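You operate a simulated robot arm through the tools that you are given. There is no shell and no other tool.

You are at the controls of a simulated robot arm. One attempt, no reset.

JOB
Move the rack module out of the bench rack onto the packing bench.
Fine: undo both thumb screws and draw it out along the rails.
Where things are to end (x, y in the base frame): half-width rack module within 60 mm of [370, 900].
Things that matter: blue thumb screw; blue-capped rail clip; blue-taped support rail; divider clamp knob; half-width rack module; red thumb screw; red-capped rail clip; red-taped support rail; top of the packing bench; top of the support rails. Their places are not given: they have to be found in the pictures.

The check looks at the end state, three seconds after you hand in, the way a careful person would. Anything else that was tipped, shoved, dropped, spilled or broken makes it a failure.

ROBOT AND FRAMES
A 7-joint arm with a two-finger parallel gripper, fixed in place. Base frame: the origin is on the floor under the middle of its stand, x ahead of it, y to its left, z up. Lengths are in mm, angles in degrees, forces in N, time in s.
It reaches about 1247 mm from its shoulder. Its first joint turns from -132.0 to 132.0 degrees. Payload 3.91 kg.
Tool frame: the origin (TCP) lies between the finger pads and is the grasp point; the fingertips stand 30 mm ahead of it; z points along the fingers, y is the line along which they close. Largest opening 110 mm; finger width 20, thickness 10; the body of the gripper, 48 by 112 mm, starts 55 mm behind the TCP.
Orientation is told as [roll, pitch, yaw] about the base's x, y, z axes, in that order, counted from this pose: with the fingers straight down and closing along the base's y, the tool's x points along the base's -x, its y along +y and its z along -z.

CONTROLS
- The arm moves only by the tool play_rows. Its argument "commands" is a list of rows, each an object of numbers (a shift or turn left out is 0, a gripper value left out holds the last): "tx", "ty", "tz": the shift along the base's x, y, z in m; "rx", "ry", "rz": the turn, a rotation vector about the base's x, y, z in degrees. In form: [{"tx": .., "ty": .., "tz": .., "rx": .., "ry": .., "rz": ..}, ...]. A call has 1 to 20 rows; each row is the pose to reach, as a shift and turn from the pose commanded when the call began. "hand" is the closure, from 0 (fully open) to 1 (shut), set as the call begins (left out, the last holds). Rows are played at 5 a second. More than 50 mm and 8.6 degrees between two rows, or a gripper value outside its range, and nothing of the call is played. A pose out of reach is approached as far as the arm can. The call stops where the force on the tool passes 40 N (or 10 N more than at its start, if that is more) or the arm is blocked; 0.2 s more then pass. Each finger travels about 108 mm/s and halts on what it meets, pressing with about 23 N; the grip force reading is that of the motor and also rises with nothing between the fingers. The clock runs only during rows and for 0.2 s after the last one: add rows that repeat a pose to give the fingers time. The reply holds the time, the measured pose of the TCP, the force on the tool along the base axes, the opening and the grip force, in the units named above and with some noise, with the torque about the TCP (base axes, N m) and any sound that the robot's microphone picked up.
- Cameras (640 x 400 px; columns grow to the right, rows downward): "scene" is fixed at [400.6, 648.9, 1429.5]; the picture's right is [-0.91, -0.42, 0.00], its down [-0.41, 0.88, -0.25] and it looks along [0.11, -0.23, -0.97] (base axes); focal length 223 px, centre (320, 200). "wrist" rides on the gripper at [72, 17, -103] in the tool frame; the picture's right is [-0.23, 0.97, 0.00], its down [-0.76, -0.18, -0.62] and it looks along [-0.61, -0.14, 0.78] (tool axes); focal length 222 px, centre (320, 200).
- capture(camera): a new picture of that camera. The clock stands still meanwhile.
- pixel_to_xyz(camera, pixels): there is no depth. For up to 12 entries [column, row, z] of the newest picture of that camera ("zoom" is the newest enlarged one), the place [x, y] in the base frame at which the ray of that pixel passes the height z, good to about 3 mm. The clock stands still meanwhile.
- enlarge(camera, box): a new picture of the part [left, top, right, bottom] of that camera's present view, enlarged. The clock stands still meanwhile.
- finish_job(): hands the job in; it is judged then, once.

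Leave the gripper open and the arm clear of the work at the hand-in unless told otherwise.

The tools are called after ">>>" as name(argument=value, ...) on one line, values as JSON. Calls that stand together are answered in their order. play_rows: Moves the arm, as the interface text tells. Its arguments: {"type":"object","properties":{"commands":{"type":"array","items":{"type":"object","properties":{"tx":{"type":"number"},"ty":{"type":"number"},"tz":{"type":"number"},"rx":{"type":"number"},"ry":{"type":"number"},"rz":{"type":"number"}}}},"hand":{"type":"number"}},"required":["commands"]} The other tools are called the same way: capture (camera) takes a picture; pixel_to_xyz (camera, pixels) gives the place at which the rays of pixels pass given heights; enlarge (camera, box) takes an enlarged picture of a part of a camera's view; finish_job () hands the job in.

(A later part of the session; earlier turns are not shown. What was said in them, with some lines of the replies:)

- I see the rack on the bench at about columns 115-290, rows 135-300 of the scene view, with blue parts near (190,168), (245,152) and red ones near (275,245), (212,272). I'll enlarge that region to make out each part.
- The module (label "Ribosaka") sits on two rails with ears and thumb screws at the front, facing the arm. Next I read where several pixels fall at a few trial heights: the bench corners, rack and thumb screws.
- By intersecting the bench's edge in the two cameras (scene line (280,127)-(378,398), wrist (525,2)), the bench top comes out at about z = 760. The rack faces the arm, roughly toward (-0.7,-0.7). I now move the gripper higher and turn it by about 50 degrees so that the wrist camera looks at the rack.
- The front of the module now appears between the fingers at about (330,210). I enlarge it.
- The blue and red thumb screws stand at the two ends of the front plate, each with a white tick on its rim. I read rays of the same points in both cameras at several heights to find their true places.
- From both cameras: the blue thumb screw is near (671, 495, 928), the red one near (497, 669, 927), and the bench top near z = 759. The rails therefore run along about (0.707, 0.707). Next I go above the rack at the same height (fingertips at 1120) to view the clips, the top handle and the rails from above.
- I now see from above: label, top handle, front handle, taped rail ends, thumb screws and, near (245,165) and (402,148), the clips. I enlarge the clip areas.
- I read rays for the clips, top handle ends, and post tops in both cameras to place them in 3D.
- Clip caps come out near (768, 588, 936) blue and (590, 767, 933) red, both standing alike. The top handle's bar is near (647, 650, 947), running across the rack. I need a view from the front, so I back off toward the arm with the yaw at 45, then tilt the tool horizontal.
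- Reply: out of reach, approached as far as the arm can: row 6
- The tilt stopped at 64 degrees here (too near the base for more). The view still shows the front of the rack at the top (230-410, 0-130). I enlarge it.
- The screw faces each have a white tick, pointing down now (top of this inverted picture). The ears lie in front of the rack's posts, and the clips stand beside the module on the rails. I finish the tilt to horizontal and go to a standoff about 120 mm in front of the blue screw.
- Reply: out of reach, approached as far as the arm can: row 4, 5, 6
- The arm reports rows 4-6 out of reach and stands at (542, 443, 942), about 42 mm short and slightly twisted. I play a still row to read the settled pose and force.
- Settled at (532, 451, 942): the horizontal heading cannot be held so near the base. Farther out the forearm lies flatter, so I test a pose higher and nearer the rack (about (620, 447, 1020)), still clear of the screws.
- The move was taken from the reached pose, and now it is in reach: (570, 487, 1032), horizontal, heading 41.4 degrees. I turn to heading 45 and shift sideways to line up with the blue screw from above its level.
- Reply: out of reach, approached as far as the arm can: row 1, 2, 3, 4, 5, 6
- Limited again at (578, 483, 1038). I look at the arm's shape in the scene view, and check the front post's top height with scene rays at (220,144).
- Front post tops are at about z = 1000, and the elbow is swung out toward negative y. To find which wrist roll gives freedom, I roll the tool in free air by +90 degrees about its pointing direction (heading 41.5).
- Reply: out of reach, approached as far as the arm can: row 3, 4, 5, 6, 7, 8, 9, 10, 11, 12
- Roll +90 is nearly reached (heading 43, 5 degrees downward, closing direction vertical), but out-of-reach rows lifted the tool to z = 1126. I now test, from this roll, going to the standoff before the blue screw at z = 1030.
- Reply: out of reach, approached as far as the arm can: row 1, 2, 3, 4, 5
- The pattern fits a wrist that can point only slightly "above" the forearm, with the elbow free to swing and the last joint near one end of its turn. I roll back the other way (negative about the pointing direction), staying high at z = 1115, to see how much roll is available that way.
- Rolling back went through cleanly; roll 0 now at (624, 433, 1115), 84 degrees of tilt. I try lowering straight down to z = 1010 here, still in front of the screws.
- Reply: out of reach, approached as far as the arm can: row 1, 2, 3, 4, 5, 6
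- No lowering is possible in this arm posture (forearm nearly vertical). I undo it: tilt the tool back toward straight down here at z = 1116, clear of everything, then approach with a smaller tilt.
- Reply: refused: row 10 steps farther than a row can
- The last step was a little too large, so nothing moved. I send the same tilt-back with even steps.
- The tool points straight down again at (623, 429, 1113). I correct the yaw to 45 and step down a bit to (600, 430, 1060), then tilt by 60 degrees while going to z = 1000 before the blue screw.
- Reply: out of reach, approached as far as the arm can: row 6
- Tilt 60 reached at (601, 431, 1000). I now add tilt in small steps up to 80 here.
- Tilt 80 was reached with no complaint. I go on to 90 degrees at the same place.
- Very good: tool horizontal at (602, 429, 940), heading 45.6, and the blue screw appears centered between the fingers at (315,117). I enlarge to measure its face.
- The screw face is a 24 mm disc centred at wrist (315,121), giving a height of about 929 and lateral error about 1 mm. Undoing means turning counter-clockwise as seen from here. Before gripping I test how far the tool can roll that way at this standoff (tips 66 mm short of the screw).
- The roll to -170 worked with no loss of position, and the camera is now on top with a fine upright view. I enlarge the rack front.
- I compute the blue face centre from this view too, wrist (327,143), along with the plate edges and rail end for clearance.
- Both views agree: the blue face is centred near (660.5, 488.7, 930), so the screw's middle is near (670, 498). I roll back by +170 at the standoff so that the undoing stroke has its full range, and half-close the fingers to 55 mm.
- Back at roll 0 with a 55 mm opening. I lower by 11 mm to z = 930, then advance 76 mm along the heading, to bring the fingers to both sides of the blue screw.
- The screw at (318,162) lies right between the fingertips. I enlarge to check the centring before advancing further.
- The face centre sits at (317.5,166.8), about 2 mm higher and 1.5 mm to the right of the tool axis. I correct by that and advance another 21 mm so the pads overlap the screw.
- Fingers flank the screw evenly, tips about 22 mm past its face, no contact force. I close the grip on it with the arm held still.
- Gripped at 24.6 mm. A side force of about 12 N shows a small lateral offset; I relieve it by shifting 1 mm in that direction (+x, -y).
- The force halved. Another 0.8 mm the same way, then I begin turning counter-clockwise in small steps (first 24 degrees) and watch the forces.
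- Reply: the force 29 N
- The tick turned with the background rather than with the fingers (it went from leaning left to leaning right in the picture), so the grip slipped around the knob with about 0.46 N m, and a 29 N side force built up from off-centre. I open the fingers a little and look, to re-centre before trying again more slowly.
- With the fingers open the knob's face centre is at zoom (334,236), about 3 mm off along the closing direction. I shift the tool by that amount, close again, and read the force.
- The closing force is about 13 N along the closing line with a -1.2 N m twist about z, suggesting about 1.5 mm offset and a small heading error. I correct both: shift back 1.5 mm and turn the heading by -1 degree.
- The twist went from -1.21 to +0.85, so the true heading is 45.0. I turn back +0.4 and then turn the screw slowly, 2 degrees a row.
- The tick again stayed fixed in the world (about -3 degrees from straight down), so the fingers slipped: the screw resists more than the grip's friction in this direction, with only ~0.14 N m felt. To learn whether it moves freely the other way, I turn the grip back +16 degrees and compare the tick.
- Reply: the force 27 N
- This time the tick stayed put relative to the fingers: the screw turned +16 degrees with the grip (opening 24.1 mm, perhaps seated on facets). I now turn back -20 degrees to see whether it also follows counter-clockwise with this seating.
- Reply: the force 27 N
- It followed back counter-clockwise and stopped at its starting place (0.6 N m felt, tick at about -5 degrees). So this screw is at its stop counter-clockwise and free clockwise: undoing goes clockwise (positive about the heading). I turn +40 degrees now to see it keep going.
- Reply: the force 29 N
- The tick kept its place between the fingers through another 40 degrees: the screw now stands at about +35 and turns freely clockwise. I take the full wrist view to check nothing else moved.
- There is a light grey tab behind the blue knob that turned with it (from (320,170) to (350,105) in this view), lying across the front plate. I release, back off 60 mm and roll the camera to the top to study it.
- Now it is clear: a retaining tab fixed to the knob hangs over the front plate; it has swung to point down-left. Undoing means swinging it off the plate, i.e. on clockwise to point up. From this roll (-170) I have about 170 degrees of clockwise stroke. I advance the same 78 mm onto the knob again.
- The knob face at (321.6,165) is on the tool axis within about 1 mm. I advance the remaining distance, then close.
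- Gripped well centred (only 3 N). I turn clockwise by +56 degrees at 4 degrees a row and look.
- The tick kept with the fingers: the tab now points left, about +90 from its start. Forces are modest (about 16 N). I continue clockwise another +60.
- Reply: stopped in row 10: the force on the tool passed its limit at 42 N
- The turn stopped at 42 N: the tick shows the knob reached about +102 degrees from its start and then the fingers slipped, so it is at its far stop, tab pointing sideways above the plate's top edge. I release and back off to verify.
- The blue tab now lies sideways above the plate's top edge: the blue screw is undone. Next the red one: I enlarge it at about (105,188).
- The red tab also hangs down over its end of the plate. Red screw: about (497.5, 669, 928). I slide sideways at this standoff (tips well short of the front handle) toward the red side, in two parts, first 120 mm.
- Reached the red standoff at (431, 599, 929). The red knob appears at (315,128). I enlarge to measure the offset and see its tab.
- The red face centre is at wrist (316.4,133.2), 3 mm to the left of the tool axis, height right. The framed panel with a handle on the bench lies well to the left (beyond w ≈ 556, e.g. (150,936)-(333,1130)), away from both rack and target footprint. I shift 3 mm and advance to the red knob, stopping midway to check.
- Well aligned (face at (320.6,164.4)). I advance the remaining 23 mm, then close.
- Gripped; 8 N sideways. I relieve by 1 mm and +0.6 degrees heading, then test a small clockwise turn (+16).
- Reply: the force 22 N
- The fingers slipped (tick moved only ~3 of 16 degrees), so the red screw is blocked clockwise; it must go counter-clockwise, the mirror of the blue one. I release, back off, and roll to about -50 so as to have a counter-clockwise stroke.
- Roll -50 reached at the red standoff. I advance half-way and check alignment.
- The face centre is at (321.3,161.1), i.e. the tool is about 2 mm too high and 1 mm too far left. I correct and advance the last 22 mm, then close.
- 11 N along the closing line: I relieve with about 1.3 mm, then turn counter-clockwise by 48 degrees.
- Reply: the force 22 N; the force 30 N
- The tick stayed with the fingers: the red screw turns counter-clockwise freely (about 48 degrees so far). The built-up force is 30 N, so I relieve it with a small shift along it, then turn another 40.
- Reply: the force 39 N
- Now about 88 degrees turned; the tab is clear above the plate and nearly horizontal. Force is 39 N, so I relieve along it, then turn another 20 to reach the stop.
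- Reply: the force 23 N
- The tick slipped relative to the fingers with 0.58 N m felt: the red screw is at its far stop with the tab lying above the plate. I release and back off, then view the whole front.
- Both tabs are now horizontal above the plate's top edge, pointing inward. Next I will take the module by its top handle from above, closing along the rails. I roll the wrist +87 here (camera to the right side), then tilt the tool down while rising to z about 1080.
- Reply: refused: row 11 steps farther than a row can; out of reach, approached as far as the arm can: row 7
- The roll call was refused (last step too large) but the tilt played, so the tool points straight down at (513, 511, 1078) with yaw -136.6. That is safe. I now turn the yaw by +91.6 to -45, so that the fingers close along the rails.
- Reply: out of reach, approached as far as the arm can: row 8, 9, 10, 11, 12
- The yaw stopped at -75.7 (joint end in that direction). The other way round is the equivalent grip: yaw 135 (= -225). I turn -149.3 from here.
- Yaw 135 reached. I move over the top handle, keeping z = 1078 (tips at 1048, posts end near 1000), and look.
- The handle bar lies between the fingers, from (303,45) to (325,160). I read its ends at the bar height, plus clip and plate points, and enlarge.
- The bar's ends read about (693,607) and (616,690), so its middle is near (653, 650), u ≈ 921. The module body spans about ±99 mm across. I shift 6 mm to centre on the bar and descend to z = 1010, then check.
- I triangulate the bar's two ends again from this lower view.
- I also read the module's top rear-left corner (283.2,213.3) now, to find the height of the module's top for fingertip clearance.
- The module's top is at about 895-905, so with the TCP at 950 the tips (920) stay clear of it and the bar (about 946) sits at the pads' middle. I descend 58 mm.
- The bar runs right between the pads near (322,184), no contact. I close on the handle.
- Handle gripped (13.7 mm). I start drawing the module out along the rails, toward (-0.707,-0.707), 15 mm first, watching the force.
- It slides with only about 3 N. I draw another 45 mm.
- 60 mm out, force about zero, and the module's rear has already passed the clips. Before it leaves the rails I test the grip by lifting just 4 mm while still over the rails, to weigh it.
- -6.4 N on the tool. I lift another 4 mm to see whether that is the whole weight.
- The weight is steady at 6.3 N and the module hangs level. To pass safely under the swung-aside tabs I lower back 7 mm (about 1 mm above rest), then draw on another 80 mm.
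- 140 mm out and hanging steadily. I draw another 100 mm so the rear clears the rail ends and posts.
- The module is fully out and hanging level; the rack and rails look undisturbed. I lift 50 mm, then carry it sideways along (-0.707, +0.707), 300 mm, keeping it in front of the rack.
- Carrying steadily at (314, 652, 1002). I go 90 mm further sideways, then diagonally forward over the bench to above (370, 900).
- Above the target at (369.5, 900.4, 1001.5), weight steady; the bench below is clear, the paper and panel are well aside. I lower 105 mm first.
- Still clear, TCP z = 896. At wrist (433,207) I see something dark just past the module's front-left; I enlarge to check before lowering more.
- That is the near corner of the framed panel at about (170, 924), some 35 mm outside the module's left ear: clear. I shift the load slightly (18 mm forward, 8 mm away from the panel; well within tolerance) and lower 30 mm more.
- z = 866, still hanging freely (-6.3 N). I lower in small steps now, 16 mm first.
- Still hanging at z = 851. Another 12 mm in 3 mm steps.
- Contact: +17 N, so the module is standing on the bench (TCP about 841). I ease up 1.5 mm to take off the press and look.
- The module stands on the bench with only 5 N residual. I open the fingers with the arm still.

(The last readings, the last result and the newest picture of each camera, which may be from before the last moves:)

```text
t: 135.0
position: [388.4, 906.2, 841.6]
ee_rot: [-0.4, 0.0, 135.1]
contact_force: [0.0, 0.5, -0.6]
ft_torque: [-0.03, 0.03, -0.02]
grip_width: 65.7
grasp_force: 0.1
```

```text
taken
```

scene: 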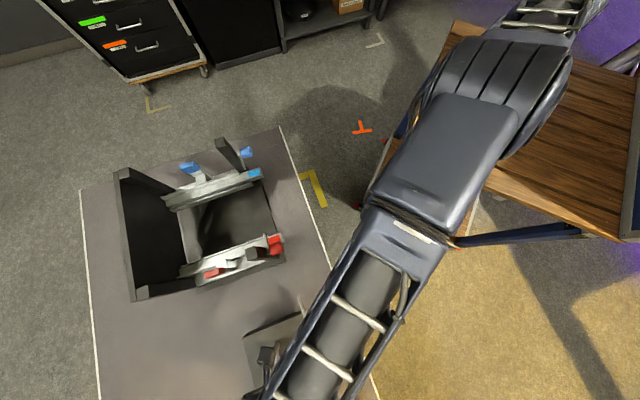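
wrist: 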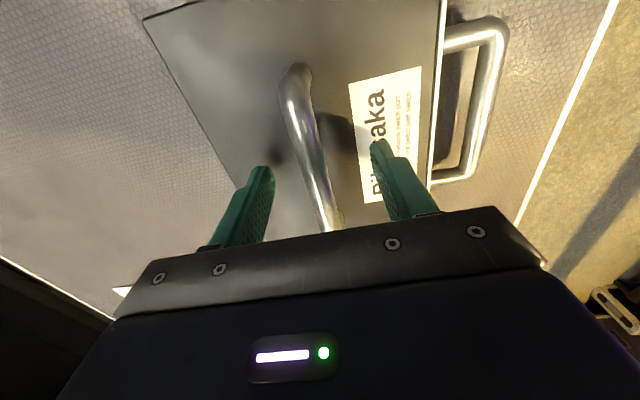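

The module did not move on release. I raise the gripper straight up, 180 mm.

>>> play_rows(commands=[{"tz": 0.01}, {"tz": 0.025}, {"tz": 0.045}, {"tz": 0.07}, {"tz": 0.1}, {"tz": 0.13}, {"tz": 0.16}, {"tz": 0.18}])

>>> capture(camera="wrist")

>>> capture(camera="scene")

```text
t: 136.8
position: [387.6, 907.5, 1019.4]
ee_rot: [-0.4, 0.1, 135.0]
contact_force: [-0.4, -0.7, -1.5]
ft_torque: [-0.01, -0.01, 0.0]
grip_width: 65.7
grasp_force: 0.3
```

```text
taken
```

wrist: 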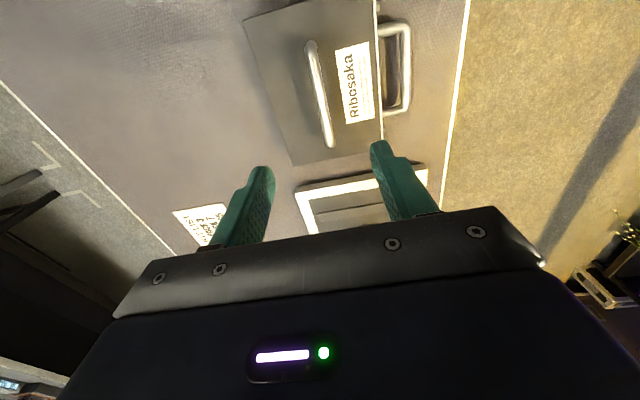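

```text
taken
```

scene: 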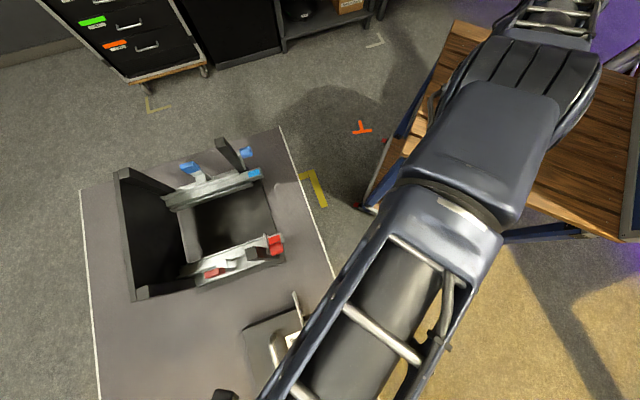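

The module stands on the bench between the rack and the framed panel. I withdraw the arm toward its base at a safe height and check the scene.

>>> play_rows(commands=[{"tz": 0.03}, {"tz": 0.06}, {"tx": -0.006, "ty": -0.04, "tz": 0.07}, {"tx": -0.012, "ty": -0.08, "tz": 0.07}, {"tx": -0.018, "ty": -0.12, "tz": 0.07}, {"tx": -0.024, "ty": -0.16, "tz": 0.07}, {"tx": -0.03, "ty": -0.2, "tz": 0.07}, {"tx": -0.036, "ty": -0.24, "tz": 0.07}, {"tx": -0.042, "ty": -0.28, "tz": 0.07}, {"tx": -0.048, "ty": -0.32, "tz": 0.07}, {"tx": -0.054, "ty": -0.36, "tz": 0.07}, {"tx": -0.06, "ty": -0.4, "tz": 0.07}, {"tx": -0.066, "ty": -0.44, "tz": 0.07}], hand=0)

>>> capture(camera="scene")

>>> capture(camera="wrist")

```text
t: 139.6
position: [322.5, 465.7, 1091.0]
ee_rot: [-0.4, 0.1, 135.1]
contact_force: [0.5, 0.2, -0.6]
ft_torque: [-0.02, 0.01, 0.01]
grip_width: 109.8
grasp_force: 0.1
```

```text
taken
```

scene: 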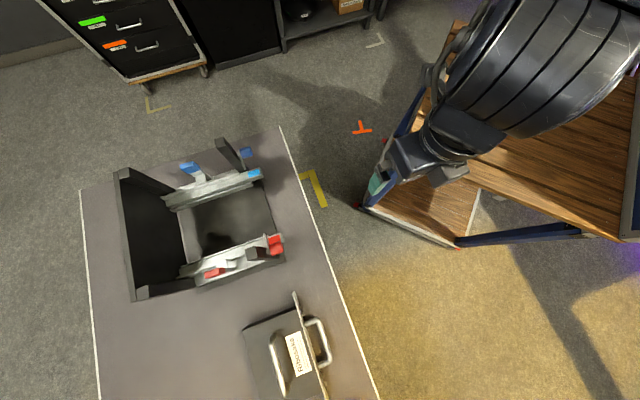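

```text
taken
```

wrist: 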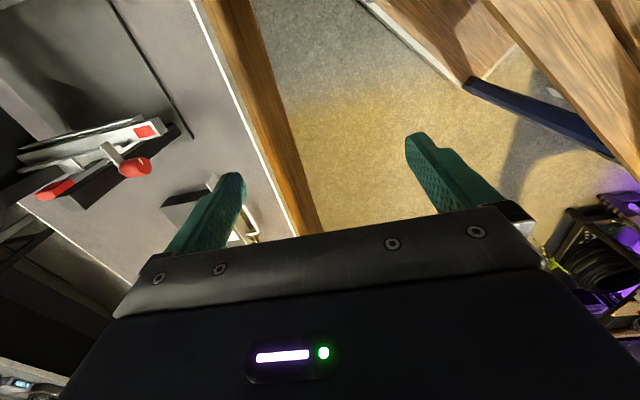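

The scene view shows the module upright on the bench at about (285,350). I verify its place from scene pixels: handle bar middle near (276,367) at z ≈ 836, plate ends, and enlarge both module and rack.

>>> pixel_to_xyz(camera="scene", pixels=[[276, 367, 836], [244, 330, 795], [300, 308, 795], [296, 294, 800], [325, 398, 800], [275, 247, 930], [246, 152, 930]])

>>> enlarge(camera="scene", box=[220, 280, 400, 400])

>>> enlarge(camera="scene", box=[110, 125, 300, 305])

```text
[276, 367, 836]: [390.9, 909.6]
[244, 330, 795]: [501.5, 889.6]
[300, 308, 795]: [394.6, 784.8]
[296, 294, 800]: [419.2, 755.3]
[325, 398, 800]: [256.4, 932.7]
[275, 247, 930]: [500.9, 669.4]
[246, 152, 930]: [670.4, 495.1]
```

```text
3.33 times, centred on (310, 340) of scene
```

zoom: 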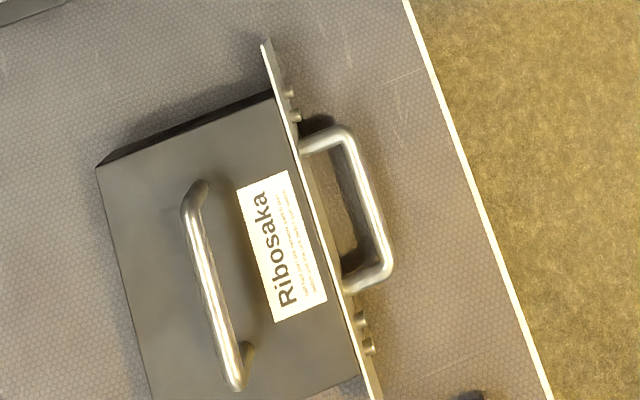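

```text
2.22 times, centred on (205, 215) of scene
```

zoom: 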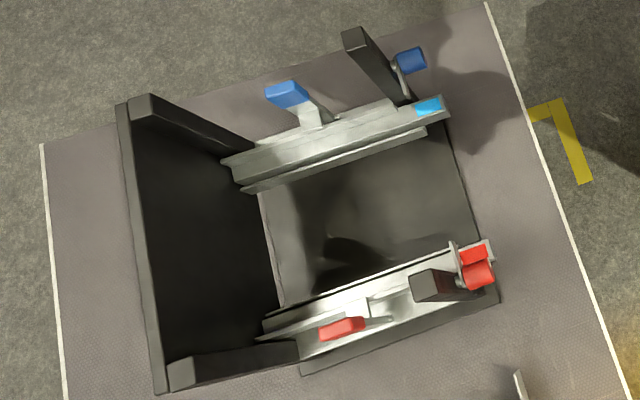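

The handle's middle reads (391, 910), so the module's body centre is about 17 mm from (370, 900), upright and flat on the bench. The rack, rails and both clips look as they were, with both thumb screws undone. The gripper is open and the arm is clear, so I hand the job in.

>>> finish_job()

```text
The job is handed in.
```

I moved the rack module out of the bench rack and set it on the packing bench, then handed the job in; I have no result back from the check yet.

- **Position:** the module's body centre reads about (386, 905), roughly 17 mm from the [370, 900] target. I placed it slightly forward and to one side on purpose, to keep it away from the framed panel on the bench. It is upright and flat.
- **Thumb screws:** both are undone. Each has a tab that hung over the front plate. The blue screw undid clockwise and the red one counter-clockwise, each turning about 100 degrees to its stop, which leaves both tabs above the plate's top edge.
- **Extraction:** I gripped the top handle and drew the module out along the rails with only about 3 N of force. It weighs about 0.65 kg.
- **Everything else:** in the final pictures the rack, both rails, both clips and the framed panel look undisturbed. I never identified the divider clamp knob in the pictures, so I can't confirm its state. I did not knowingly touch anything other than the two screws and the module.

The gripper is open and the arm is clear of the work.
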